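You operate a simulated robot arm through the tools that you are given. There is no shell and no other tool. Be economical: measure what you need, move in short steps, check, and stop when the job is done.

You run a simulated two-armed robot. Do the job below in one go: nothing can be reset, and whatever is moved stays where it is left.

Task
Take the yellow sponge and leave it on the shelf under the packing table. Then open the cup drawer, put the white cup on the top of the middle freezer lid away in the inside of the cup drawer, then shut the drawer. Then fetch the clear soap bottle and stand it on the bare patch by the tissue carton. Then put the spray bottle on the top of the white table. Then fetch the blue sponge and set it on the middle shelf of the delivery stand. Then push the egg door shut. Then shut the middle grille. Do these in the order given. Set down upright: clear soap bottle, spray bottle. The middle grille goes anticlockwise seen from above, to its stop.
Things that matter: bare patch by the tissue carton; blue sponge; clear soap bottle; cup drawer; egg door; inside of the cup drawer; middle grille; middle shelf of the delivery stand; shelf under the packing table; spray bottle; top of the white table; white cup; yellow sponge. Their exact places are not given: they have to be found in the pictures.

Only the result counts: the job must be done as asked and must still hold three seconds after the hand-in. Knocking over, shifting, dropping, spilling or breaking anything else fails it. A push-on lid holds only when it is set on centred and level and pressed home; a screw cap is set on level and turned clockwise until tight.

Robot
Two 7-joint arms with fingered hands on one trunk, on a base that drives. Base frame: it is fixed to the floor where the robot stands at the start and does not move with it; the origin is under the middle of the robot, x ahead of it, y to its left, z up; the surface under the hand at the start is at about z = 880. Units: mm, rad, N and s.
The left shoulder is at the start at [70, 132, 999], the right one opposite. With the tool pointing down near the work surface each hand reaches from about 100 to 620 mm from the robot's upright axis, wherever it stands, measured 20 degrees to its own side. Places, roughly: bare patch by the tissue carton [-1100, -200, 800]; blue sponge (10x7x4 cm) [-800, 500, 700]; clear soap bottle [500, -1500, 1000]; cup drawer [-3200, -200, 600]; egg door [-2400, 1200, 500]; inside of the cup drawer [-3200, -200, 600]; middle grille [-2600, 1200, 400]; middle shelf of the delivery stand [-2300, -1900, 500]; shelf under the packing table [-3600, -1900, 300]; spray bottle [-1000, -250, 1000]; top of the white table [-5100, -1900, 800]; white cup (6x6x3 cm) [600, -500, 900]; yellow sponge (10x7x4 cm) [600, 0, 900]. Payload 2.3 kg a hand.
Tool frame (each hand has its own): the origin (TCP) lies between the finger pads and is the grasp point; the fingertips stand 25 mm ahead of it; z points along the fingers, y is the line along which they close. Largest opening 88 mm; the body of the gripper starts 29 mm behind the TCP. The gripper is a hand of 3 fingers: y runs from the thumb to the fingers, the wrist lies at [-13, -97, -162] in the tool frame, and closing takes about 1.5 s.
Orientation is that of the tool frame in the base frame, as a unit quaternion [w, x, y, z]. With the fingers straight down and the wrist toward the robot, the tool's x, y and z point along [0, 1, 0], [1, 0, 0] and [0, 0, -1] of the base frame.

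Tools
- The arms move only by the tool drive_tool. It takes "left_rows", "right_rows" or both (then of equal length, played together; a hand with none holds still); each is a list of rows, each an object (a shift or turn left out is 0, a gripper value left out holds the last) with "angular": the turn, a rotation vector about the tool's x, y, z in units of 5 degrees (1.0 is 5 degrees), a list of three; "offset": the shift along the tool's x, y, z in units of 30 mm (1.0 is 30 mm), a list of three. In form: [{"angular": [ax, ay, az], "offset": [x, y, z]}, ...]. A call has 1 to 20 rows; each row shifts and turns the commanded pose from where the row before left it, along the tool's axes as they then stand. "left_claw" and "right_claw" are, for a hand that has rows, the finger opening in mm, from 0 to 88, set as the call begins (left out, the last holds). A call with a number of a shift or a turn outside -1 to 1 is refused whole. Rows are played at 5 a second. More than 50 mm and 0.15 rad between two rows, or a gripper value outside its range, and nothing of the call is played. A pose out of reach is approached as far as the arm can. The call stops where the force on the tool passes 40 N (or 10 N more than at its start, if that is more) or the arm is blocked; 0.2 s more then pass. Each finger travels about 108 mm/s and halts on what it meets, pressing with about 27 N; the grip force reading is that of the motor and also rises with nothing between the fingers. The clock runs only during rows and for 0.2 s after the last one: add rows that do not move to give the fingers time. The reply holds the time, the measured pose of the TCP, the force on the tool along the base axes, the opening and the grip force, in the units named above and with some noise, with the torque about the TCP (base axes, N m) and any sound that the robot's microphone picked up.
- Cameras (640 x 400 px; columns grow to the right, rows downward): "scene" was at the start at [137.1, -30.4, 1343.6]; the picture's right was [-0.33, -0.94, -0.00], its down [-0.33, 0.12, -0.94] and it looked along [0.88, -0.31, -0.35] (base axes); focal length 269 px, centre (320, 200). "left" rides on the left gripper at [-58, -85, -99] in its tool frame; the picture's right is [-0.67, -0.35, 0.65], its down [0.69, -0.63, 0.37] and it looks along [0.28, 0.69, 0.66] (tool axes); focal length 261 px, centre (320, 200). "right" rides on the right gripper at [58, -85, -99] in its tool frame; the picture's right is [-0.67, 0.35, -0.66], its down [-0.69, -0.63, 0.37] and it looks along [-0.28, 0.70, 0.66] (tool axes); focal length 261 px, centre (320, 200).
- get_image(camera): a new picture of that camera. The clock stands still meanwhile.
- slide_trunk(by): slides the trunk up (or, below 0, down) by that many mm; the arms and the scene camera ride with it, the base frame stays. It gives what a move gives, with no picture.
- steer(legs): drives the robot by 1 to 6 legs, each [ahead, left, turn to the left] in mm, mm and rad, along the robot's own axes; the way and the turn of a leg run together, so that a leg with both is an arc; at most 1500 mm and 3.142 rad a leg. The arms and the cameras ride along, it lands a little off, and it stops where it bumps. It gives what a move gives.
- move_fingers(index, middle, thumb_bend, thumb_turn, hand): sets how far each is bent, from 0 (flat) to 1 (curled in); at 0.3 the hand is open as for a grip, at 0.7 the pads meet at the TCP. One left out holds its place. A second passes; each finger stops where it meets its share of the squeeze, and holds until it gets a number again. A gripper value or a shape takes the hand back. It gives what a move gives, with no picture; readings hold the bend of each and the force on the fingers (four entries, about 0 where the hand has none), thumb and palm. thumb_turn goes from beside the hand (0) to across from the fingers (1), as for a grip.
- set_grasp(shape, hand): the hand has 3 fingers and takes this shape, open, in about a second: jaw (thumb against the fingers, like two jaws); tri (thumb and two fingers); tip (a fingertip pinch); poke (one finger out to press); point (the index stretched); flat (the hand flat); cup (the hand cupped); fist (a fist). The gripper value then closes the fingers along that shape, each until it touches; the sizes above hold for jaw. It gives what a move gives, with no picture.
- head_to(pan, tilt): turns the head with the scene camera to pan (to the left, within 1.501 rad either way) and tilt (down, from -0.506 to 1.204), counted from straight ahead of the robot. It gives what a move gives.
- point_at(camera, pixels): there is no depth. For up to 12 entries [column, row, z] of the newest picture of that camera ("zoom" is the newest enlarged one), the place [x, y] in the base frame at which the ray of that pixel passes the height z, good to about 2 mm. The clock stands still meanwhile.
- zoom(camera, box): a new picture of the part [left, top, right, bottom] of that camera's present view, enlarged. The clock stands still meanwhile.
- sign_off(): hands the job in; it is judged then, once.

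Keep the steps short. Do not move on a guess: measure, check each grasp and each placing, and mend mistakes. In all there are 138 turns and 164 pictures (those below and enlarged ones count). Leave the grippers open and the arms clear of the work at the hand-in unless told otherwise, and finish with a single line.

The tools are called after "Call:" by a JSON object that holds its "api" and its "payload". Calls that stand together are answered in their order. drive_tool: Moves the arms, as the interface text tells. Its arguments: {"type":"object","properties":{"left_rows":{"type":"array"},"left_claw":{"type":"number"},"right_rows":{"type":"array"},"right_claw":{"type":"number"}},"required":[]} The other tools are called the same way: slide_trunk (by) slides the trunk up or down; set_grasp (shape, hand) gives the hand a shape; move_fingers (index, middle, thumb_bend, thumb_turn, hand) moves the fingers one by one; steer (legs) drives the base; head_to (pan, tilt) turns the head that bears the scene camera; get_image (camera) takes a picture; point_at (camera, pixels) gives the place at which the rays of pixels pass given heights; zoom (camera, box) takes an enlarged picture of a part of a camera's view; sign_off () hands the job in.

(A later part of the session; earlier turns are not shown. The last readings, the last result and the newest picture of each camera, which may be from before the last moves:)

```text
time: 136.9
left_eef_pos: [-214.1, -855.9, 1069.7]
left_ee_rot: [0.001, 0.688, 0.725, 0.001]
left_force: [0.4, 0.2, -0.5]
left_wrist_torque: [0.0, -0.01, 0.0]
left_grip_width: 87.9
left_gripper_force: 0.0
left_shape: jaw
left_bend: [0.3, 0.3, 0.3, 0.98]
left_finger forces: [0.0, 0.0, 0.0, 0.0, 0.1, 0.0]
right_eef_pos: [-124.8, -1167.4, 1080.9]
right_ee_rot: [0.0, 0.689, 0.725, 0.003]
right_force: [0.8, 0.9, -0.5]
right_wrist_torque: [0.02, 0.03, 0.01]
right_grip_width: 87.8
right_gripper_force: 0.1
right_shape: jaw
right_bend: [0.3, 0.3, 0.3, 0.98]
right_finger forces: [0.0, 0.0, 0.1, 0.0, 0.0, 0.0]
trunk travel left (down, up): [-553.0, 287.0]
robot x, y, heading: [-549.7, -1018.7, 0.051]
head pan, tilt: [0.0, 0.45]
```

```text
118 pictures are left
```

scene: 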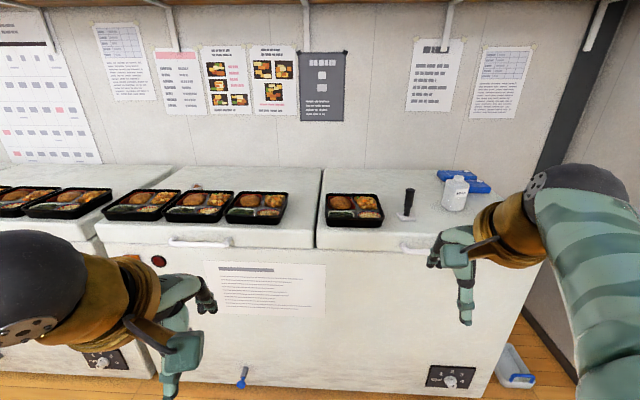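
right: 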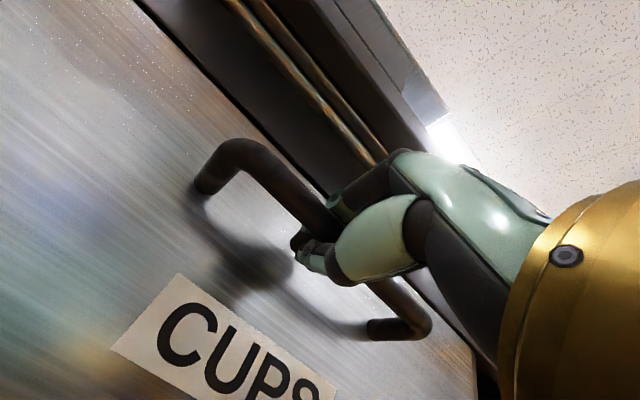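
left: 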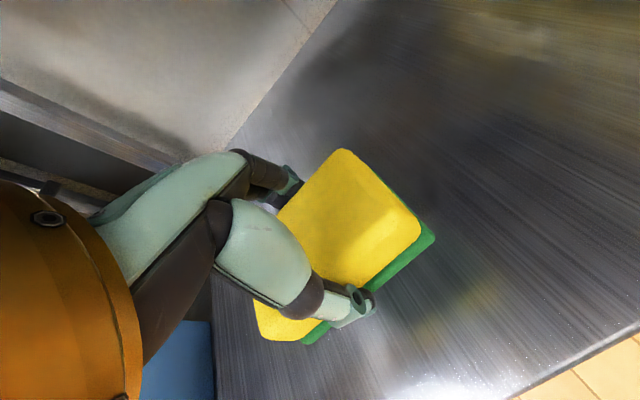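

I see the soap bottle at (456,192) and the cup behind the trays at (197,184). I drive to stand before the cup with the left hand on its line.

Call:
{"api": "steer", "payload": {"legs": [[0, 395, -0.052], [560, 0, 0]]}}

Call:
{"api": "head_to", "payload": {"pan": 0.25, "tilt": 0.8}}

Call:
{"api": "get_image", "payload": {"camera": "scene"}}

Call:
{"api": "get_image", "payload": {"camera": "left"}}

```text
time: 142.3
left_eef_pos: [349.0, -478.6, 1070.6]
left_ee_rot: [0.001, 0.706, 0.708, 0.001]
left_force: [0.0, -0.8, -0.6]
left_wrist_torque: [0.03, 0.03, -0.02]
left_grip_width: 87.7
left_gripper_force: 0.0
left_shape: jaw
left_bend: [0.3, 0.3, 0.3, 0.98]
left_finger forces: [0.0, 0.0, 0.0, 0.0, 0.0, 0.1]
right_eef_pos: [424.7, -793.7, 1081.2]
right_ee_rot: [0.0, 0.707, 0.707, 0.002]
right_force: [0.1, -0.5, -0.2]
right_wrist_torque: [-0.02, 0.06, -0.01]
right_grip_width: 87.6
right_gripper_force: 0.0
right_shape: jaw
right_bend: [0.3, 0.3, 0.3, 0.98]
right_finger forces: [0.0, 0.0, 0.0, 0.1, 0.1, 0.0]
trunk travel left (down, up): [-553.0, 287.0]
robot x, y, heading: [5.3, -620.2, -0.002]
head pan, tilt: [0.0, 0.45]
```

```text
time: 143.1
left_eef_pos: [349.2, -477.5, 1068.9]
left_ee_rot: [0.0, 0.706, 0.708, 0.0]
left_force: [-0.2, -0.6, 1.0]
left_wrist_torque: [-0.01, -0.01, 0.0]
left_grip_width: 87.6
left_gripper_force: 0.1
left_shape: jaw
left_bend: [0.3, 0.3, 0.3, 0.98]
left_finger forces: [0.0, 0.0, 0.1, 0.0, 0.0, 0.0]
right_eef_pos: [425.1, -793.6, 1080.4]
right_ee_rot: [0.0, 0.707, 0.707, 0.002]
right_force: [-0.1, 0.2, 0.5]
right_wrist_torque: [0.03, -0.04, 0.01]
right_grip_width: 87.5
right_gripper_force: 0.0
right_shape: jaw
right_bend: [0.3, 0.3, 0.3, 0.98]
right_finger forces: [0.0, 0.0, 0.1, 0.1, 0.1, 0.1]
trunk travel left (down, up): [-553.0, 287.0]
robot x, y, heading: [8.0, -620.8, 0.0]
head pan, tilt: [0.25, 0.799]
```

```text
117 pictures are left
```

scene: 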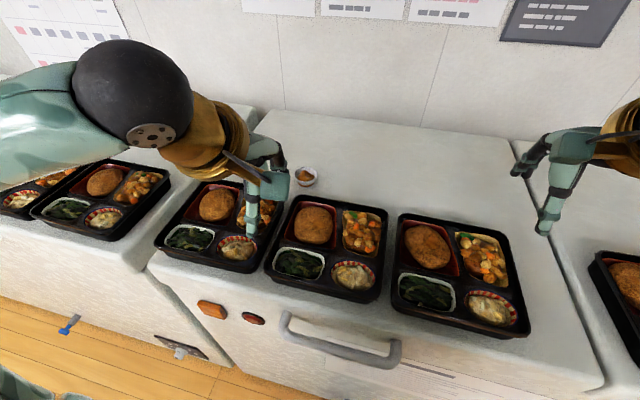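

```text
116 pictures are left
```

left: 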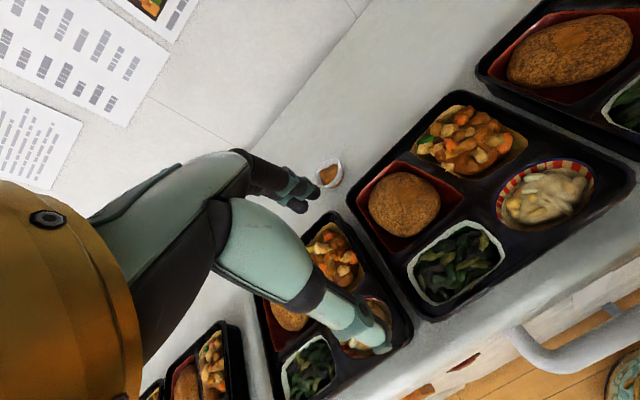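

Call:
{"api": "zoom", "payload": {"camera": "left", "box": [290, 140, 370, 210]}}

Call:
{"api": "point_at", "payload": {"camera": "left", "pixels": [[330, 172, 910], [317, 172, 910], [342, 172, 910], [330, 161, 910], [330, 184, 910], [341, 186, 880]]}}

Call:
{"api": "zoom", "payload": {"camera": "scene", "box": [260, 145, 350, 205]}}

Call:
{"api": "point_at", "payload": {"camera": "scene", "pixels": [[305, 172, 910], [294, 172, 910], [316, 174, 910], [306, 187, 880], [300, 210, 900]]}}

```text
5.71 times, centred on (330, 175) of left
```

zoom: 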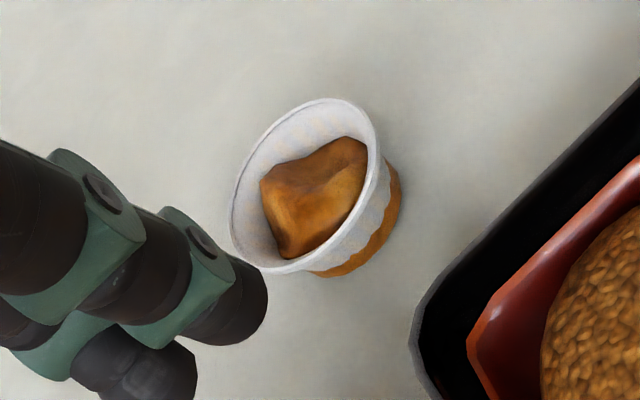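

```text
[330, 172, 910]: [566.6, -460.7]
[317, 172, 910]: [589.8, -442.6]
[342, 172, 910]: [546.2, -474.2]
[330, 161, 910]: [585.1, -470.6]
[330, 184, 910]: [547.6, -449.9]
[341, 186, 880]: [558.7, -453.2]
```

```text
6.67 times, centred on (305, 175) of scene
```

zoom: 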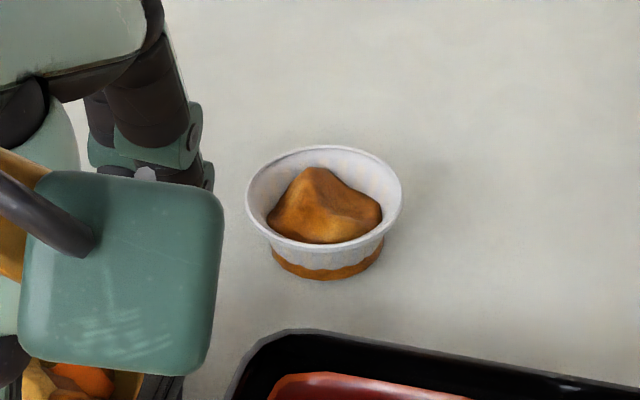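

```text
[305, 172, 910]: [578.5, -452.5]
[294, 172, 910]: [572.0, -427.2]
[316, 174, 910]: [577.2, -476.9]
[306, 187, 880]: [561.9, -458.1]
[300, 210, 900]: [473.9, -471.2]
```

Both views give the cup rim centre ≈(570,-456) at z 910; a tray lies close on the near side, so I'll turn the hand 60° so the thumb avoids it. First ahead 50 mm, then over the cup and turn.

Call:
{"api": "steer", "payload": {"legs": [[50, 0, 0]]}}

Call:
{"api": "drive_tool", "payload": {"left_rows": [{"offset": [0.12, 0.95, 0]}, {"offset": [0.12, 0.95, 0]}, {"offset": [0.12, 0.95, 0]}, {"offset": [0.12, 0.95, 0]}, {"offset": [0.12, 0.95, 0]}, {"offset": [0.12, 0.95, 0]}, {"angular": [0, 0, 1]}, {"angular": [0, 0, 1]}, {"angular": [0, 0, 1]}, {"angular": [0, 0, 1]}, {"angular": [0, 0, 1]}, {"angular": [0, 0, 1]}, {"angular": [0, 0, 1]}, {"angular": [0, 0, 1]}, {"angular": [0, 0, 1]}, {"angular": [0, 0, 1]}, {"angular": [0, 0, 1]}, {"angular": [0, 0, 1]}, {}]}}

Call:
{"api": "get_image", "payload": {"camera": "left"}}

Call:
{"api": "get_image", "payload": {"camera": "scene"}}

```text
time: 144.0
left_eef_pos: [385.3, -487.5, 1069.2]
left_ee_rot: [0.001, 0.714, 0.701, 0.002]
left_force: [0.0, -1.2, 0.0]
left_wrist_torque: [0.09, 0.04, 0.0]
left_grip_width: 87.8
left_gripper_force: 0.1
left_shape: jaw
left_bend: [0.3, 0.3, 0.3, 0.98]
left_finger forces: [0.0, 0.1, 0.0, 0.0, 0.0, 0.0]
right_eef_pos: [452.8, -806.0, 1082.2]
right_ee_rot: [0.002, 0.715, 0.699, 0.001]
right_force: [0.5, -1.4, -0.8]
right_wrist_torque: [0.1, -0.07, 0.05]
right_grip_width: 87.6
right_gripper_force: 0.0
right_shape: jaw
right_bend: [0.3, 0.3, 0.3, 0.98]
right_finger forces: [0.0, 0.1, 0.0, 0.0, 0.1, 0.0]
trunk travel left (down, up): [-553.0, 287.0]
robot x, y, heading: [42.0, -619.4, -0.018]
head pan, tilt: [0.25, 0.799]
```

```text
time: 148.0
left_eef_pos: [527.0, -481.7, 1054.9]
left_ee_rot: [-0.001, 0.968, 0.249, -0.001]
left_force: [-0.1, 0.4, -0.9]
left_wrist_torque: [0.03, -0.01, -0.03]
left_grip_width: 87.6
left_gripper_force: 0.0
left_shape: jaw
left_bend: [0.3, 0.3, 0.3, 0.98]
left_finger forces: [0.0, 0.0, 0.0, 0.0, 0.0, 0.0]
left hand out of reach, approached as far as the arm can: row 14, 15, 16, 17, 18
right_eef_pos: [453.4, -805.0, 1081.7]
right_ee_rot: [0.0, 0.715, 0.699, 0.002]
right_force: [0.1, -0.3, -0.2]
right_wrist_torque: [0.02, -0.03, 0.03]
right_grip_width: 87.7
right_gripper_force: 0.1
right_shape: jaw
right_bend: [0.3, 0.3, 0.3, 0.98]
right_finger forces: [0.0, 0.0, 0.1, 0.0, 0.1, 0.0]
trunk travel left (down, up): [-553.0, 287.0]
robot x, y, heading: [37.4, -623.3, -0.019]
head pan, tilt: [0.25, 0.799]
```

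```text
113 pictures are left
```

left: 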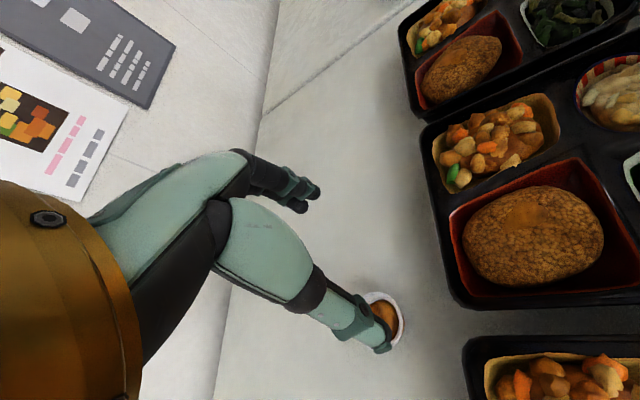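

```text
112 pictures are left
```

scene: 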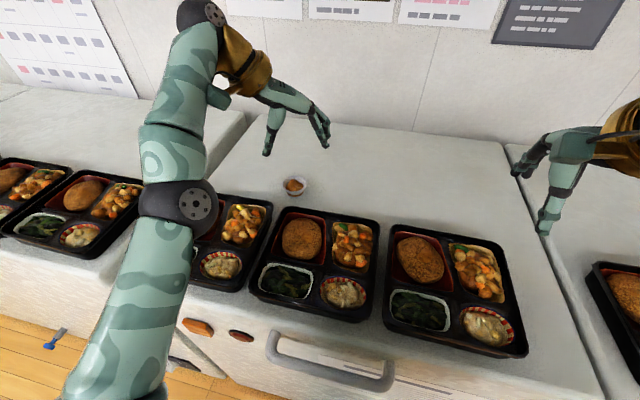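

The arm ran out of reach at this turn, and the base stopped slightly turned. I measure the tray edges near the cup to choose a smaller turn.

Call:
{"api": "point_at", "payload": {"camera": "scene", "pixels": [[272, 202, 905], [287, 207, 905], [310, 210, 905], [295, 184, 910], [250, 198, 905], [285, 210, 905]]}}

Call:
{"api": "drive_tool", "payload": {"left_rows": [{"angular": [0, 0, -1]}, {"angular": [0, 0, -1]}, {"angular": [0, 0, -1]}, {"angular": [0, 0, -1]}, {"angular": [0, 0, -1]}, {"angular": [0, 0, -1]}, {}]}}

```text
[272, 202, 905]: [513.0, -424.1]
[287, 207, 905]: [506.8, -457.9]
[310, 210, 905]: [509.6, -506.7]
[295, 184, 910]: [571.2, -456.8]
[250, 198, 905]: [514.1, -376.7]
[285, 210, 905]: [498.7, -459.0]
```

```text
time: 149.6
left_eef_pos: [557.9, -478.7, 1074.1]
left_ee_rot: [0.0, 0.871, 0.491, -0.001]
left_force: [1.0, 0.2, -0.4]
left_wrist_torque: [0.02, -0.01, 0.04]
left_grip_width: 87.9
left_gripper_force: 0.1
left_shape: jaw
left_bend: [0.3, 0.3, 0.3, 0.98]
left_finger forces: [0.0, 0.0, 0.0, 0.0, 0.1, 0.1]
left hand out of reach, approached as far as the arm can: row 1, 2, 3, 4, 5, 6
right_eef_pos: [453.6, -806.2, 1081.0]
right_ee_rot: [0.0, 0.715, 0.699, 0.002]
right_force: [0.1, 0.0, 0.0]
right_wrist_torque: [0.01, -0.03, 0.01]
right_grip_width: 87.6
right_gripper_force: 0.0
right_shape: jaw
right_bend: [0.3, 0.3, 0.3, 0.98]
right_finger forces: [0.0, 0.1, 0.1, 0.0, 0.0, 0.1]
trunk travel left (down, up): [-553.0, 287.0]
robot x, y, heading: [40.8, -626.7, -0.019]
head pan, tilt: [0.25, 0.799]
```

Tray edge x≈510, so a 30° turn clears it. I lower to z≈960 and centre over (570,-456).

Call:
{"api": "drive_tool", "payload": {"left_rows": [{"offset": [0, 0, 0.95]}, {"offset": [0, 0, 0.95]}, {"offset": [0, 0, 0.95]}, {"offset": [0, 0, 0.95]}, {"offset": [0.86, 0, 0]}, {}]}}

Call:
{"api": "zoom", "payload": {"camera": "left", "box": [220, 130, 480, 380]}}

Call:
{"api": "zoom", "payload": {"camera": "scene", "box": [200, 100, 400, 260]}}

```text
time: 151.0
left_eef_pos: [605.0, -457.8, 977.3]
left_ee_rot: [0.001, 0.871, 0.491, 0.001]
left_force: [-0.7, -0.1, 0.3]
left_wrist_torque: [-0.01, -0.01, 0.06]
left_grip_width: 87.7
left_gripper_force: 0.0
left_shape: jaw
left_bend: [0.3, 0.3, 0.3, 0.98]
left_finger forces: [0.0, 0.0, 0.0, 0.0, 0.0, 0.0]
left hand out of reach, approached as far as the arm can: row 1, 2, 3, 4, 5
right_eef_pos: [453.7, -806.2, 1081.3]
right_ee_rot: [0.002, 0.715, 0.699, 0.002]
right_force: [-0.9, 0.3, -0.6]
right_wrist_torque: [0.0, 0.03, 0.0]
right_grip_width: 87.7
right_gripper_force: 0.1
right_shape: jaw
right_bend: [0.3, 0.3, 0.3, 0.98]
right_finger forces: [0.1, 0.0, 0.1, 0.0, 0.1, 0.0]
trunk travel left (down, up): [-553.0, 287.0]
robot x, y, heading: [39.0, -622.7, -0.022]
head pan, tilt: [0.25, 0.799]
```

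```text
1.60 times, centred on (350, 255) of left
```

zoom: 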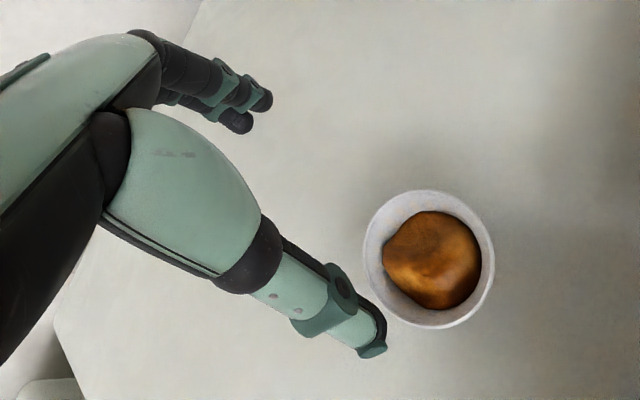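

```text
2.50 times, centred on (300, 180) of scene
```

zoom: 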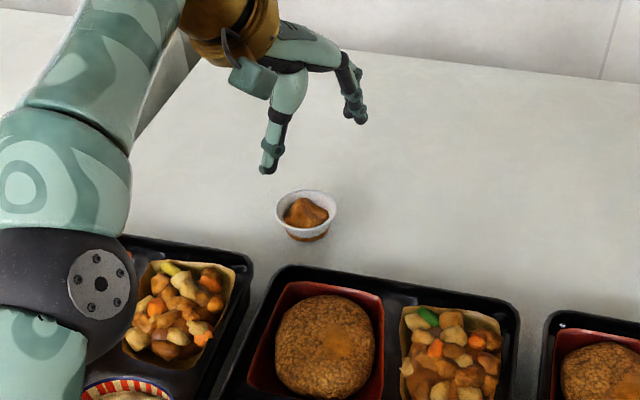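

The hand went past: at (605,-458). I bring it back by 35 mm and read again.

Call:
{"api": "drive_tool", "payload": {"left_rows": [{"offset": [-0.55, -0.95, 0]}, {}]}}

```text
time: 151.6
left_eef_pos: [600.1, -454.5, 986.4]
left_ee_rot: [0.0, 0.871, 0.492, 0.0]
left_force: [-0.1, -0.1, 1.3]
left_wrist_torque: [0.02, 0.0, 0.0]
left_grip_width: 87.9
left_gripper_force: 0.0
left_shape: jaw
left_bend: [0.3, 0.3, 0.3, 0.98]
left_finger forces: [0.1, 0.0, 0.1, 0.0, 0.0, 0.1]
left hand out of reach, approached as far as the arm can: row 1
right_eef_pos: [452.8, -806.8, 1081.3]
right_ee_rot: [0.001, 0.715, 0.699, 0.001]
right_force: [-0.7, -0.7, -1.1]
right_wrist_torque: [-0.01, 0.01, -0.02]
right_grip_width: 87.5
right_gripper_force: 0.0
right_shape: jaw
right_bend: [0.3, 0.3, 0.3, 0.98]
right_finger forces: [0.1, 0.0, 0.0, 0.0, 0.0, 0.1]
trunk travel left (down, up): [-553.0, 287.0]
robot x, y, heading: [40.6, -622.6, -0.024]
head pan, tilt: [0.25, 0.799]
```

Call:
{"api": "drive_tool", "payload": {"left_rows": [{"offset": [-0.5, -0.8, 0]}, {}]}}

```text
time: 152.2
left_eef_pos: [596.9, -451.1, 996.5]
left_ee_rot: [0.001, 0.871, 0.492, 0.0]
left_force: [0.1, 0.1, 0.3]
left_wrist_torque: [-0.02, -0.01, 0.04]
left_grip_width: 87.7
left_gripper_force: 0.1
left_shape: jaw
left_bend: [0.3, 0.3, 0.3, 0.98]
left_finger forces: [0.0, 0.0, 0.0, 0.1, 0.1, 0.1]
left hand out of reach, approached as far as the arm can: row 1
right_eef_pos: [453.6, -805.1, 1080.8]
right_ee_rot: [0.001, 0.715, 0.699, 0.002]
right_force: [0.2, 0.2, 0.2]
right_wrist_torque: [0.01, 0.02, 0.01]
right_grip_width: 87.5
right_gripper_force: 0.1
right_shape: jaw
right_bend: [0.3, 0.3, 0.3, 0.98]
right_finger forces: [0.0, 0.1, 0.0, 0.1, 0.1, 0.0]
trunk travel left (down, up): [-553.0, 287.0]
robot x, y, heading: [37.3, -622.0, -0.017]
head pan, tilt: [0.25, 0.799]
```

The arm seems to be against a joint limit in this pose. I raise, untwist to the plain orientation, and pull back to reset.

Call:
{"api": "drive_tool", "payload": {"left_rows": [{"offset": [0, 0, -1]}, {"offset": [0, 0, -1]}, {"offset": [0, 0, -1]}, {"angular": [0, 0, -1]}, {"angular": [0, 0, -1]}, {"angular": [0, 0, -1]}, {"angular": [0, 0, -1]}, {"angular": [0, 0, -1]}, {"angular": [0, 0, -1]}, {"offset": [0, -1, 0]}, {"offset": [0, -1, 0]}, {"offset": [0, -1, 0]}, {"offset": [0, -1, 0]}, {}]}}

Call:
{"api": "get_image", "payload": {"camera": "scene"}}

```text
time: 155.2
left_eef_pos: [542.8, -454.0, 1121.7]
left_ee_rot: [0.0, 0.714, 0.7, -0.001]
left_force: [0.2, 0.9, 0.1]
left_wrist_torque: [-0.06, -0.03, 0.0]
left_grip_width: 87.7
left_gripper_force: 0.1
left_shape: jaw
left_bend: [0.3, 0.3, 0.3, 0.98]
left_finger forces: [0.0, 0.1, 0.0, 0.0, 0.0, 0.1]
left hand out of reach, approached as far as the arm can: row 1, 2, 3, 4, 5, 6, 7, 9, 10, 11, 12, 13
right_eef_pos: [453.0, -805.4, 1081.4]
right_ee_rot: [0.0, 0.715, 0.699, 0.002]
right_force: [1.1, 1.2, 0.2]
right_wrist_torque: [-0.05, -0.03, 0.0]
right_grip_width: 87.5
right_gripper_force: 0.0
right_shape: jaw
right_bend: [0.3, 0.3, 0.3, 0.98]
right_finger forces: [0.0, 0.0, 0.0, 0.1, 0.0, 0.1]
trunk travel left (down, up): [-553.0, 287.0]
robot x, y, heading: [35.9, -624.5, -0.022]
head pan, tilt: [0.25, 0.799]
```

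```text
109 pictures are left
```

scene: 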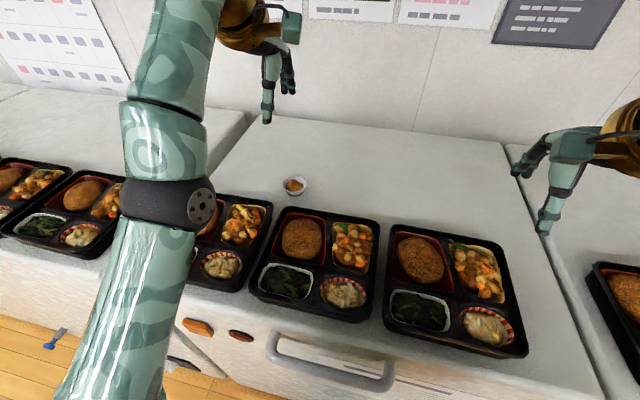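

Call:
{"api": "drive_tool", "payload": {"left_rows": [{"offset": [0, -1, 0.3]}, {"offset": [0, -1, 0.3]}, {"offset": [0, -1, 0.3]}, {"offset": [0, -1, 0.3]}, {}]}}

```text
time: 156.4
left_eef_pos: [501.1, -450.6, 1161.3]
left_ee_rot: [0.0, 0.714, 0.7, -0.001]
left_force: [-1.6, 0.9, 0.0]
left_wrist_torque: [-0.02, 0.01, 0.0]
left_grip_width: 87.8
left_gripper_force: 0.0
left_shape: jaw
left_bend: [0.3, 0.3, 0.3, 0.98]
left_finger forces: [0.0, 0.0, 0.0, 0.0, 0.1, 0.0]
left hand out of reach, approached as far as the arm can: row 1, 2, 3, 4
right_eef_pos: [454.3, -805.9, 1081.4]
right_ee_rot: [0.0, 0.715, 0.699, 0.001]
right_force: [-0.5, 0.2, -0.1]
right_wrist_torque: [-0.04, 0.01, 0.01]
right_grip_width: 87.5
right_gripper_force: 0.0
right_shape: jaw
right_bend: [0.3, 0.3, 0.3, 0.98]
right_finger forces: [0.1, 0.0, 0.0, 0.0, 0.1, 0.1]
trunk travel left (down, up): [-553.0, 287.0]
robot x, y, heading: [41.4, -621.9, -0.019]
head pan, tilt: [0.25, 0.799]
```

Call:
{"api": "drive_tool", "payload": {"left_rows": [{"offset": [0, 0, 1]}, {"offset": [0, 0, 1]}, {"offset": [0, 0, 1]}, {}]}}

```text
time: 157.4
left_eef_pos: [545.1, -451.1, 1117.1]
left_ee_rot: [0.0, 0.714, 0.701, 0.0]
left_force: [-0.2, -0.1, -0.3]
left_wrist_torque: [0.0, -0.01, 0.01]
left_grip_width: 87.8
left_gripper_force: 0.1
left_shape: jaw
left_bend: [0.3, 0.3, 0.3, 0.98]
left_finger forces: [0.0, 0.0, 0.0, 0.0, 0.0, 0.0]
left hand out of reach, approached as far as the arm can: row 1, 2, 3
right_eef_pos: [453.5, -805.7, 1081.6]
right_ee_rot: [0.001, 0.715, 0.699, 0.002]
right_force: [-0.3, -0.8, 0.2]
right_wrist_torque: [0.04, -0.03, 0.0]
right_grip_width: 87.8
right_gripper_force: 0.0
right_shape: jaw
right_bend: [0.3, 0.3, 0.3, 0.98]
right_finger forces: [0.1, 0.1, 0.0, 0.0, 0.0, 0.0]
trunk travel left (down, up): [-553.0, 287.0]
robot x, y, heading: [39.0, -625.6, -0.018]
head pan, tilt: [0.25, 0.799]
```

The command is now nearly back inside the reach. I go down a bit more and back a little.

Call:
{"api": "drive_tool", "payload": {"left_rows": [{"offset": [0, -0.5, 1]}, {"offset": [0, -0.5, 1]}, {}]}}

```text
time: 158.2
left_eef_pos: [564.8, -449.5, 1094.3]
left_ee_rot: [0.001, 0.713, 0.701, 0.0]
left_force: [-0.2, -1.2, -0.7]
left_wrist_torque: [0.05, 0.01, 0.03]
left_grip_width: 88.0
left_gripper_force: 0.0
left_shape: jaw
left_bend: [0.3, 0.3, 0.3, 0.98]
left_finger forces: [0.0, 0.1, 0.1, 0.1, 0.0, 0.2]
left hand out of reach, approached as far as the arm can: row 1, 2
right_eef_pos: [452.8, -806.3, 1081.1]
right_ee_rot: [0.001, 0.716, 0.698, 0.001]
right_force: [-0.9, -0.1, -0.2]
right_wrist_torque: [0.02, 0.01, 0.02]
right_grip_width: 87.7
right_gripper_force: 0.1
right_shape: jaw
right_bend: [0.3, 0.3, 0.3, 0.98]
right_finger forces: [0.0, 0.0, 0.1, 0.0, 0.0, 0.0]
trunk travel left (down, up): [-553.0, 287.0]
robot x, y, heading: [38.9, -625.4, -0.021]
head pan, tilt: [0.25, 0.799]
```

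The arm looks stuck straight at the elbow. I wiggle the hand orientation while pulling inward to break it free.

Call:
{"api": "drive_tool", "payload": {"left_rows": [{"offset": [0, -1, 0], "angular": [-1, 0, 0]}, {"offset": [0, -1, 0], "angular": [-1, 0, 0]}, {"offset": [0, -1, 0], "angular": [-1, 0, 0]}, {"angular": [-1, 0, 0]}, {"angular": [0, 0, -1]}, {"angular": [0, 0, -1]}, {"angular": [0, 0, -1]}, {"angular": [0, 0, -1]}, {}]}}

Call:
{"api": "get_image", "payload": {"camera": "scene"}}

```text
time: 160.2
left_eef_pos: [577.5, -472.0, 1176.2]
left_ee_rot: [0.145, 0.572, 0.801, 0.099]
left_force: [-0.4, -0.3, -0.3]
left_wrist_torque: [0.02, 0.0, 0.05]
left_grip_width: 88.0
left_gripper_force: 0.1
left_shape: jaw
left_bend: [0.3, 0.3, 0.3, 0.98]
left_finger forces: [0.0, 0.0, 0.0, 0.1, 0.1, 0.0]
left hand out of reach, approached as far as the arm can: row 1, 2, 3, 4
right_eef_pos: [453.4, -805.4, 1082.0]
right_ee_rot: [0.001, 0.715, 0.699, 0.002]
right_force: [0.6, -0.6, -0.4]
right_wrist_torque: [0.03, 0.01, 0.03]
right_grip_width: 87.6
right_gripper_force: 0.0
right_shape: jaw
right_bend: [0.3, 0.3, 0.3, 0.98]
right_finger forces: [0.1, 0.0, 0.1, 0.0, 0.1, 0.1]
trunk travel left (down, up): [-553.0, 287.0]
robot x, y, heading: [40.0, -624.3, -0.017]
head pan, tilt: [0.25, 0.799]
```

```text
108 pictures are left
```

scene: 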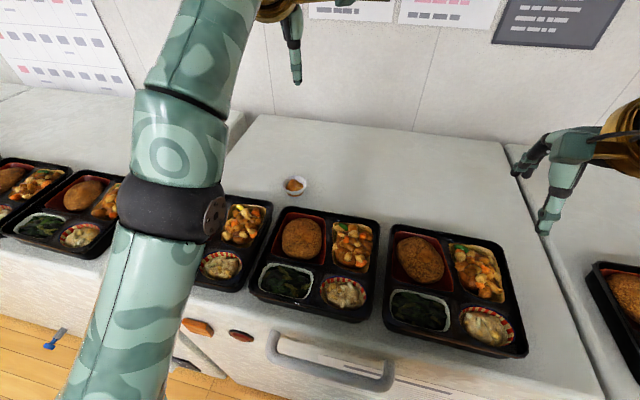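

It responded: the pose is now reachable at (577,-472,1176), tilted. I move it in and down in base terms, and read.

Call:
{"api": "drive_tool", "payload": {"left_rows": [{"offset": [0.32, -0.92, 0.23]}, {"offset": [0.32, -0.92, 0.23]}, {"offset": [0.32, -0.92, 0.23]}, {"offset": [0.32, -0.92, 0.23]}, {"offset": [0.32, -0.92, 0.23]}, {"offset": [0.32, -0.92, 0.23]}, {}]}}

```text
time: 161.8
left_eef_pos: [565.8, -479.8, 1185.0]
left_ee_rot: [0.143, 0.572, 0.802, 0.098]
left_force: [0.1, -0.5, -0.1]
left_wrist_torque: [-0.02, 0.0, 0.0]
left_grip_width: 87.7
left_gripper_force: 0.0
left_shape: jaw
left_bend: [0.3, 0.3, 0.3, 0.98]
left_finger forces: [0.1, 0.0, 0.0, 0.1, 0.0, 0.0]
left hand out of reach, approached as far as the arm can: row 1, 2, 3, 4, 5, 6
right_eef_pos: [453.1, -805.7, 1082.5]
right_ee_rot: [0.001, 0.715, 0.699, 0.002]
right_force: [-0.2, -0.6, -0.7]
right_wrist_torque: [-0.01, 0.02, 0.02]
right_grip_width: 87.6
right_gripper_force: 0.0
right_shape: jaw
right_bend: [0.3, 0.3, 0.3, 0.98]
right_finger forces: [0.0, 0.1, 0.0, 0.1, 0.0, 0.0]
trunk travel left (down, up): [-553.0, 287.0]
robot x, y, heading: [37.8, -624.0, -0.021]
head pan, tilt: [0.25, 0.799]
```

Call:
{"api": "drive_tool", "payload": {"left_rows": [{"offset": [-0.3, 0.85, -0.41]}, {"offset": [-0.3, 0.85, -0.41]}, {"offset": [-0.3, 0.85, -0.41]}, {"offset": [-0.3, 0.85, -0.41]}, {"offset": [-0.3, 0.85, -0.41]}, {"offset": [-0.3, 0.85, -0.41]}, {"offset": [-0.3, 0.85, -0.41]}, {"offset": [-0.3, 0.85, -0.41]}, {"offset": [0.9, 0, 0]}, {"offset": [0.9, 0, 0]}, {"offset": [0.9, 0, 0]}, {}]}}

Call:
{"api": "drive_tool", "payload": {"left_rows": [{"offset": [0.3, -0.85, 0.41]}, {"offset": [0.3, -0.85, 0.41]}, {"offset": [0.3, -0.85, 0.41]}, {"offset": [0.3, -0.85, 0.41]}, {"offset": [0.3, -0.85, 0.41]}, {"offset": [0.3, -0.85, 0.41]}, {"offset": [0.3, -0.85, 0.41]}, {"offset": [0.3, -0.85, 0.41]}, {"offset": [0.3, -0.85, 0.41]}, {"offset": [0.3, -0.85, 0.41]}, {}]}}

```text
time: 164.4
left_eef_pos: [560.8, -399.4, 1192.8]
left_ee_rot: [0.143, 0.573, 0.801, 0.098]
left_force: [-0.2, 0.1, 0.9]
left_wrist_torque: [-0.04, 0.01, -0.02]
left_grip_width: 87.6
left_gripper_force: 0.0
left_shape: jaw
left_bend: [0.3, 0.3, 0.3, 0.98]
left_finger forces: [0.0, 0.1, 0.0, 0.0, 0.0, 0.0]
left hand out of reach, approached as far as the arm can: row 1, 2, 3, 4, 5, 6, 7, 8, 9, 10, 11
right_eef_pos: [452.1, -806.3, 1081.6]
right_ee_rot: [0.001, 0.714, 0.7, 0.002]
right_force: [0.1, 0.8, 0.3]
right_wrist_torque: [-0.02, 0.04, 0.0]
right_grip_width: 87.6
right_gripper_force: 0.0
right_shape: jaw
right_bend: [0.3, 0.3, 0.3, 0.98]
right_finger forces: [0.1, 0.0, 0.1, 0.1, 0.0, 0.1]
trunk travel left (down, up): [-553.0, 287.0]
robot x, y, heading: [42.2, -623.1, -0.017]
head pan, tilt: [0.25, 0.799]
```

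```text
time: 166.8
left_eef_pos: [559.9, -396.2, 1196.3]
left_ee_rot: [0.143, 0.572, 0.801, 0.099]
left_force: [1.2, -0.1, -0.1]
left_wrist_torque: [0.03, 0.03, 0.02]
left_grip_width: 87.9
left_gripper_force: 0.1
left_shape: jaw
left_bend: [0.3, 0.3, 0.3, 0.98]
left_finger forces: [0.1, 0.1, 0.0, 0.0, 0.0, 0.0]
left hand out of reach, approached as far as the arm can: row 1, 2, 3, 4, 5, 6, 7, 8, 9, 10
right_eef_pos: [454.2, -806.3, 1082.4]
right_ee_rot: [0.001, 0.715, 0.699, 0.003]
right_force: [0.4, -0.3, -0.9]
right_wrist_torque: [-0.01, -0.04, 0.0]
right_grip_width: 87.6
right_gripper_force: 0.1
right_shape: jaw
right_bend: [0.3, 0.3, 0.3, 0.98]
right_finger forces: [0.1, 0.1, 0.0, 0.0, 0.0, 0.0]
trunk travel left (down, up): [-553.0, 287.0]
robot x, y, heading: [39.3, -621.7, -0.025]
head pan, tilt: [0.25, 0.799]
```

I try sweeping the hand to the right (-y), the direction in which the elbow flexes.

Call:
{"api": "drive_tool", "payload": {"left_rows": [{"offset": [-0.94, -0.32, 0]}, {"offset": [-0.94, -0.32, 0]}, {"offset": [-0.94, -0.32, 0]}, {"offset": [-0.94, -0.32, 0]}, {"offset": [-0.94, -0.32, 0]}, {"offset": [-0.94, -0.32, 0]}, {"offset": [-0.94, -0.32, 0]}, {}]}}

Call:
{"api": "get_image", "payload": {"camera": "scene"}}

```text
time: 168.6
left_eef_pos: [539.0, -582.6, 1176.9]
left_ee_rot: [0.151, 0.565, 0.806, 0.091]
left_force: [-0.2, -0.2, 0.7]
left_wrist_torque: [0.02, -0.01, -0.02]
left_grip_width: 87.9
left_gripper_force: 0.1
left_shape: jaw
left_bend: [0.3, 0.3, 0.3, 0.98]
left_finger forces: [0.0, 0.1, 0.0, 0.0, 0.1, 0.0]
left hand out of reach, approached as far as the arm can: row 3, 4, 5, 6, 7
right_eef_pos: [453.7, -805.3, 1080.6]
right_ee_rot: [0.0, 0.714, 0.7, 0.002]
right_force: [0.8, -0.1, 1.1]
right_wrist_torque: [-0.05, 0.01, 0.0]
right_grip_width: 87.9
right_gripper_force: 0.0
right_shape: jaw
right_bend: [0.3, 0.3, 0.3, 0.98]
right_finger forces: [0.0, 0.0, 0.0, 0.0, 0.1, 0.0]
trunk travel left (down, up): [-553.0, 287.0]
robot x, y, heading: [42.5, -627.4, -0.02]
head pan, tilt: [0.25, 0.799]
```

```text
107 pictures are left
```

scene: 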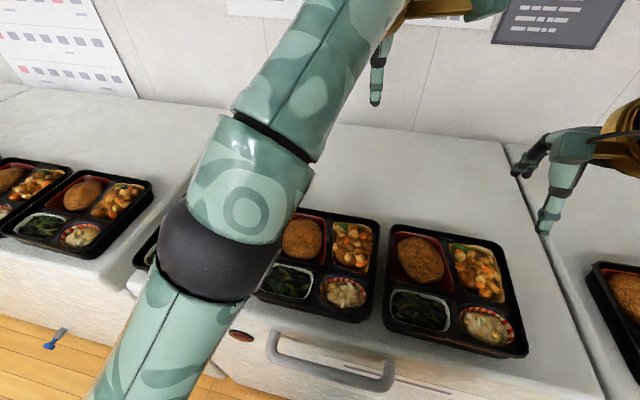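

The elbow shows a slight bend now and the first two rows were reached. I pull inward from here.

Call:
{"api": "drive_tool", "payload": {"left_rows": [{"offset": [0.31, -0.9, 0.18]}, {"offset": [0.31, -0.9, 0.18]}, {"offset": [0.31, -0.9, 0.18]}, {"offset": [0.31, -0.9, 0.18]}, {}]}}

```text
time: 169.8
left_eef_pos: [439.7, -591.4, 1113.5]
left_ee_rot: [0.145, 0.573, 0.8, 0.098]
left_force: [0.3, 0.3, 0.5]
left_wrist_torque: [0.02, 0.01, 0.02]
left_grip_width: 87.9
left_gripper_force: 0.0
left_shape: jaw
left_bend: [0.3, 0.3, 0.3, 0.98]
left_finger forces: [0.0, 0.0, 0.0, 0.0, 0.0, 0.0]
right_eef_pos: [453.7, -806.7, 1080.3]
right_ee_rot: [0.001, 0.715, 0.699, 0.002]
right_force: [0.4, 0.5, 0.7]
right_wrist_torque: [0.01, -0.04, 0.01]
right_grip_width: 87.7
right_gripper_force: 0.2
right_shape: jaw
right_bend: [0.3, 0.3, 0.3, 0.98]
right_finger forces: [0.0, 0.0, 0.1, 0.0, 0.0, 0.1]
trunk travel left (down, up): [-553.0, 287.0]
robot x, y, heading: [37.4, -622.5, -0.018]
head pan, tilt: [0.25, 0.799]
```

Freed: it moves exactly as told. I undo the tilt (z +4, then x +4).

Call:
{"api": "drive_tool", "payload": {"left_rows": [{"angular": [0, 0, 1]}, {"angular": [0, 0, 1]}, {"angular": [0, 0, 1]}, {"angular": [0, 0, 1]}, {"angular": [1, 0, 0]}, {"angular": [1, 0, 0]}, {"angular": [1, 0, 0]}, {"angular": [1, 0, 0]}, {}]}}

Call:
{"api": "get_image", "payload": {"camera": "scene"}}

```text
time: 171.8
left_eef_pos: [439.0, -590.5, 1114.1]
left_ee_rot: [0.0, 0.715, 0.699, 0.001]
left_force: [-0.7, 0.8, -0.1]
left_wrist_torque: [-0.02, -0.01, -0.01]
left_grip_width: 87.7
left_gripper_force: 0.1
left_shape: jaw
left_bend: [0.3, 0.3, 0.3, 0.98]
left_finger forces: [0.1, 0.1, 0.1, 0.0, 0.0, 0.0]
right_eef_pos: [452.4, -805.2, 1081.4]
right_ee_rot: [0.001, 0.715, 0.699, 0.002]
right_force: [-0.8, 0.8, 0.4]
right_wrist_torque: [-0.02, -0.01, 0.0]
right_grip_width: 87.5
right_gripper_force: 0.0
right_shape: jaw
right_bend: [0.3, 0.3, 0.3, 0.98]
right_finger forces: [0.0, 0.0, 0.0, 0.1, 0.1, 0.0]
trunk travel left (down, up): [-553.0, 287.0]
robot x, y, heading: [35.8, -623.7, -0.022]
head pan, tilt: [0.25, 0.799]
```

```text
106 pictures are left
```

scene: 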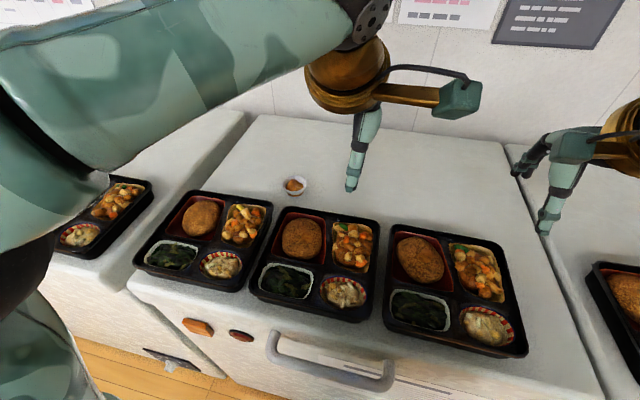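

Now, lower first within reach: I go to above the cup at z≈1000 with opening 78.

Call:
{"api": "drive_tool", "payload": {"left_rows": [{"offset": [0.4, 0.4, 0.9]}, {"offset": [0.4, 0.4, 0.9]}, {"offset": [0.4, 0.4, 0.9]}, {"offset": [0.4, 0.4, 0.9]}, {"offset": [0.7, 0.65, 0.2]}, {"offset": [0.7, 0.65, 0]}, {"offset": [0.75, 0.65, 0]}, {"offset": [0.75, 0.65, 0]}, {}], "left_claw": 78}}

Call:
{"api": "get_image", "payload": {"camera": "left"}}

```text
time: 173.8
left_eef_pos: [568.4, -456.0, 1003.1]
left_ee_rot: [0.001, 0.714, 0.7, 0.001]
left_force: [-0.1, 0.2, 1.2]
left_wrist_torque: [0.01, 0.02, -0.01]
left_grip_width: 78.2
left_gripper_force: 0.0
left_shape: jaw
left_bend: [0.29, 0.32, 0.36, 0.98]
left_finger forces: [0.0, 0.0, 0.0, 0.1, 0.1, 0.0]
right_eef_pos: [452.5, -806.2, 1081.6]
right_ee_rot: [0.0, 0.715, 0.699, 0.002]
right_force: [-0.5, -0.9, -0.4]
right_wrist_torque: [0.01, 0.02, -0.02]
right_grip_width: 87.5
right_gripper_force: 0.1
right_shape: jaw
right_bend: [0.3, 0.3, 0.3, 0.98]
right_finger forces: [0.0, 0.1, 0.0, 0.1, 0.2, 0.0]
trunk travel left (down, up): [-553.0, 287.0]
robot x, y, heading: [39.1, -624.7, -0.021]
head pan, tilt: [0.25, 0.799]
```

```text
105 pictures are left
```

left: 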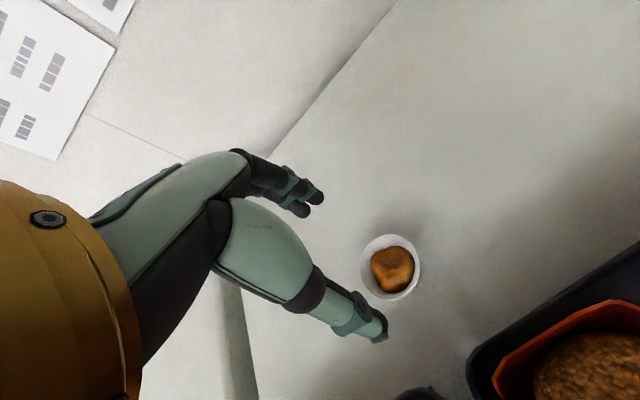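

Call:
{"api": "point_at", "payload": {"camera": "left", "pixels": [[391, 266, 910], [362, 266, 910], [421, 266, 910], [391, 236, 910], [391, 298, 910]]}}

Call:
{"api": "drive_tool", "payload": {"left_rows": [{"offset": [0, 0, 1]}, {"offset": [0, 0, 0.8]}, {}]}}

Call:
{"api": "zoom", "payload": {"camera": "left", "box": [240, 140, 480, 380]}}

Call:
{"api": "zoom", "payload": {"camera": "scene", "box": [230, 120, 370, 230]}}

```text
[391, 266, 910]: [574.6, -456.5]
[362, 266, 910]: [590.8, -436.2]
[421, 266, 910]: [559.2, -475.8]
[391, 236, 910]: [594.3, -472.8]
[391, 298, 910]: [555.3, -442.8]
```

```text
time: 174.6
left_eef_pos: [569.3, -459.7, 948.3]
left_ee_rot: [0.001, 0.714, 0.7, 0.001]
left_force: [0.1, -1.1, -0.1]
left_wrist_torque: [0.03, -0.01, 0.01]
left_grip_width: 77.9
left_gripper_force: 0.1
left_shape: jaw
left_bend: [0.29, 0.32, 0.36, 0.98]
left_finger forces: [0.1, 0.0, 0.1, 0.0, 0.0, 0.0]
right_eef_pos: [452.8, -804.8, 1080.7]
right_ee_rot: [0.0, 0.715, 0.699, 0.002]
right_force: [-0.5, -0.9, -0.3]
right_wrist_torque: [0.01, -0.02, 0.01]
right_grip_width: 87.8
right_gripper_force: 0.0
right_shape: jaw
right_bend: [0.3, 0.3, 0.3, 0.98]
right_finger forces: [0.1, 0.1, 0.0, 0.0, 0.1, 0.0]
trunk travel left (down, up): [-553.0, 287.0]
robot x, y, heading: [40.6, -623.0, -0.021]
head pan, tilt: [0.25, 0.799]
```

```text
1.67 times, centred on (360, 260) of left
```

zoom: 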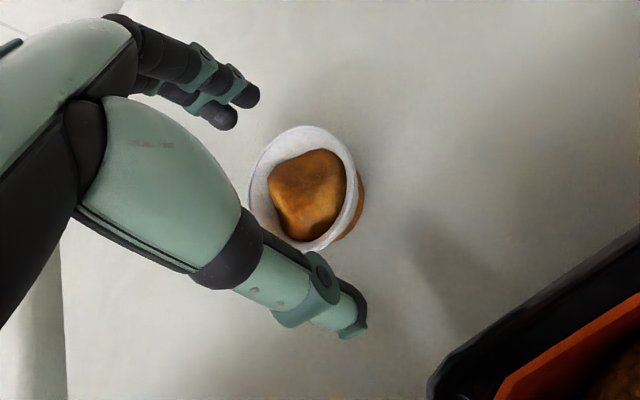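

```text
3.64 times, centred on (300, 175) of scene
```

zoom: 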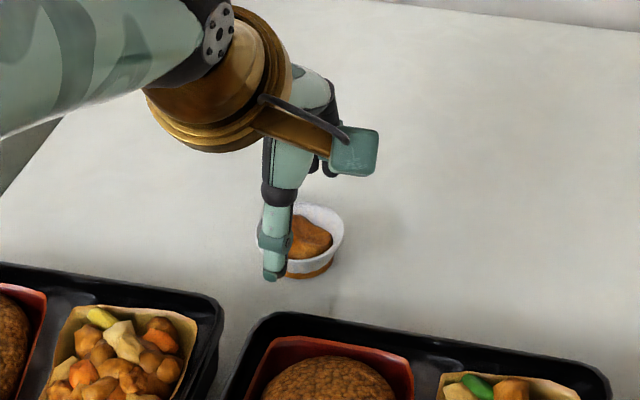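

Call:
{"api": "point_at", "payload": {"camera": "scene", "pixels": [[287, 195, 923], [298, 182, 910], [299, 191, 880]]}}

Call:
{"api": "point_at", "payload": {"camera": "left", "pixels": [[352, 250, 910], [378, 258, 923]]}}

```text
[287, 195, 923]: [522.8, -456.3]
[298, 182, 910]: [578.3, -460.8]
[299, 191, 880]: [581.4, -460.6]
```

```text
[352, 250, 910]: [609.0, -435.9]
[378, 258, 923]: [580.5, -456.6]
```

Cup centre ≈(575,-458). I shift 5 mm ahead and go down to z≈909, then close.

Call:
{"api": "drive_tool", "payload": {"left_rows": [{"offset": [0.05, 0.18, 0.3]}, {"offset": [0, 0, 0.5]}, {"offset": [0, 0, 0.5]}, {}]}}

Call:
{"api": "drive_tool", "payload": {"left_rows": [{}, {}, {}, {}, {}, {}, {}], "left_claw": 35}}

Call:
{"api": "zoom", "payload": {"camera": "left", "box": [240, 140, 480, 380]}}

Call:
{"api": "zoom", "payload": {"camera": "scene", "box": [230, 120, 370, 230]}}

```text
time: 175.6
left_eef_pos: [572.5, -458.5, 907.5]
left_ee_rot: [-0.001, 0.714, 0.7, 0.001]
left_force: [0.4, -0.6, -0.4]
left_wrist_torque: [0.03, 0.02, 0.0]
left_grip_width: 77.9
left_gripper_force: 0.0
left_shape: jaw
left_bend: [0.29, 0.32, 0.36, 0.98]
left_finger forces: [0.1, 0.0, 0.0, 0.0, 0.1, 0.0]
right_eef_pos: [452.8, -805.6, 1082.4]
right_ee_rot: [0.001, 0.715, 0.7, 0.003]
right_force: [0.3, 0.7, -0.1]
right_wrist_torque: [0.05, -0.02, 0.01]
right_grip_width: 87.9
right_gripper_force: 0.1
right_shape: jaw
right_bend: [0.3, 0.3, 0.3, 0.98]
right_finger forces: [0.0, 0.0, 0.0, 0.1, 0.0, 0.1]
trunk travel left (down, up): [-553.0, 287.0]
robot x, y, heading: [41.4, -619.3, -0.021]
head pan, tilt: [0.25, 0.799]
```

```text
time: 177.2
left_eef_pos: [572.5, -458.0, 908.5]
left_ee_rot: [0.001, 0.714, 0.7, 0.0]
left_force: [0.1, 0.3, -1.1]
left_wrist_torque: [-0.04, 0.02, -0.02]
left_grip_width: 34.3
left_gripper_force: 26.9
left_shape: jaw
left_bend: [0.74, 0.5, 0.74, 1.0]
left_finger forces: [16.2, 8.0, 0.1, 0.0, 24.4, 0.0]
right_eef_pos: [453.4, -805.3, 1080.9]
right_ee_rot: [0.001, 0.715, 0.699, 0.002]
right_force: [0.0, -0.3, -0.3]
right_wrist_torque: [-0.04, 0.03, 0.0]
right_grip_width: 87.8
right_gripper_force: 0.0
right_shape: jaw
right_bend: [0.3, 0.3, 0.3, 0.98]
right_finger forces: [0.1, 0.1, 0.0, 0.0, 0.1, 0.0]
trunk travel left (down, up): [-553.0, 287.0]
robot x, y, heading: [37.7, -621.9, -0.019]
head pan, tilt: [0.25, 0.799]
```

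```text
1.67 times, centred on (360, 260) of left
```

zoom: 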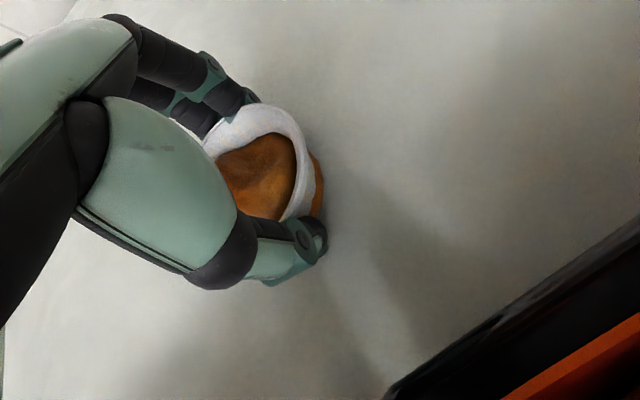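

```text
3.64 times, centred on (300, 175) of scene
```

zoom: 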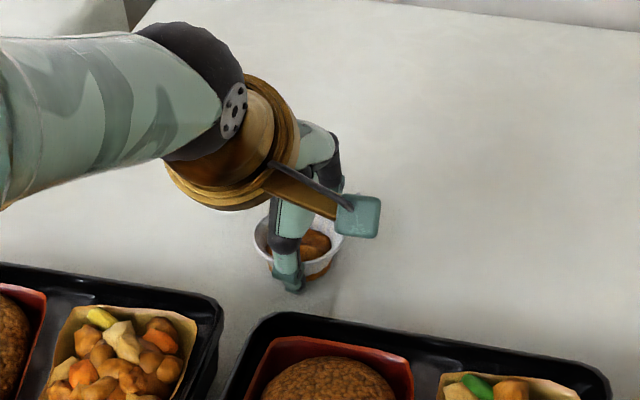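

Gripped (24 N thumb, 16+8 N fingers). I lift 20 mm and check it holds level.

Call:
{"api": "drive_tool", "payload": {"left_rows": [{"offset": [0, 0, -0.3]}, {"offset": [0, 0, -0.4]}, {}]}}

Call:
{"api": "zoom", "payload": {"camera": "left", "box": [240, 140, 480, 380]}}

Call:
{"api": "zoom", "payload": {"camera": "scene", "box": [230, 120, 370, 230]}}

```text
time: 178.0
left_eef_pos: [574.0, -458.5, 928.4]
left_ee_rot: [0.001, 0.714, 0.7, 0.001]
left_force: [1.3, 0.1, 0.0]
left_wrist_torque: [0.05, -0.04, 0.01]
left_grip_width: 34.1
left_gripper_force: 27.1
left_shape: jaw
left_bend: [0.74, 0.5, 0.74, 1.0]
left_finger forces: [16.2, 7.9, 0.0, 0.0, 24.2, 0.0]
right_eef_pos: [453.7, -805.5, 1082.4]
right_ee_rot: [0.001, 0.715, 0.699, 0.002]
right_force: [-0.3, 0.2, 0.1]
right_wrist_torque: [0.02, -0.02, 0.03]
right_grip_width: 87.6
right_gripper_force: 0.1
right_shape: jaw
right_bend: [0.3, 0.3, 0.3, 0.98]
right_finger forces: [0.0, 0.1, 0.0, 0.0, 0.1, 0.0]
trunk travel left (down, up): [-553.0, 287.0]
robot x, y, heading: [38.8, -624.3, -0.018]
head pan, tilt: [0.25, 0.799]
```

```text
1.67 times, centred on (360, 260) of left
```

zoom: 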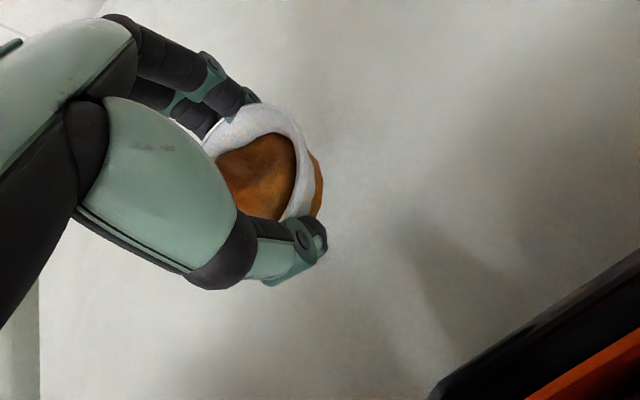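

```text
3.64 times, centred on (300, 175) of scene
```

zoom: 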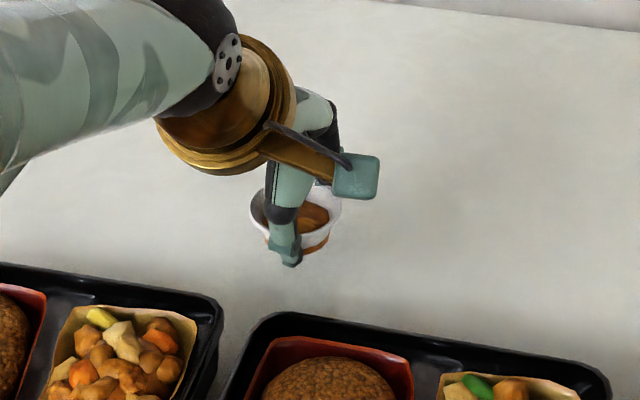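

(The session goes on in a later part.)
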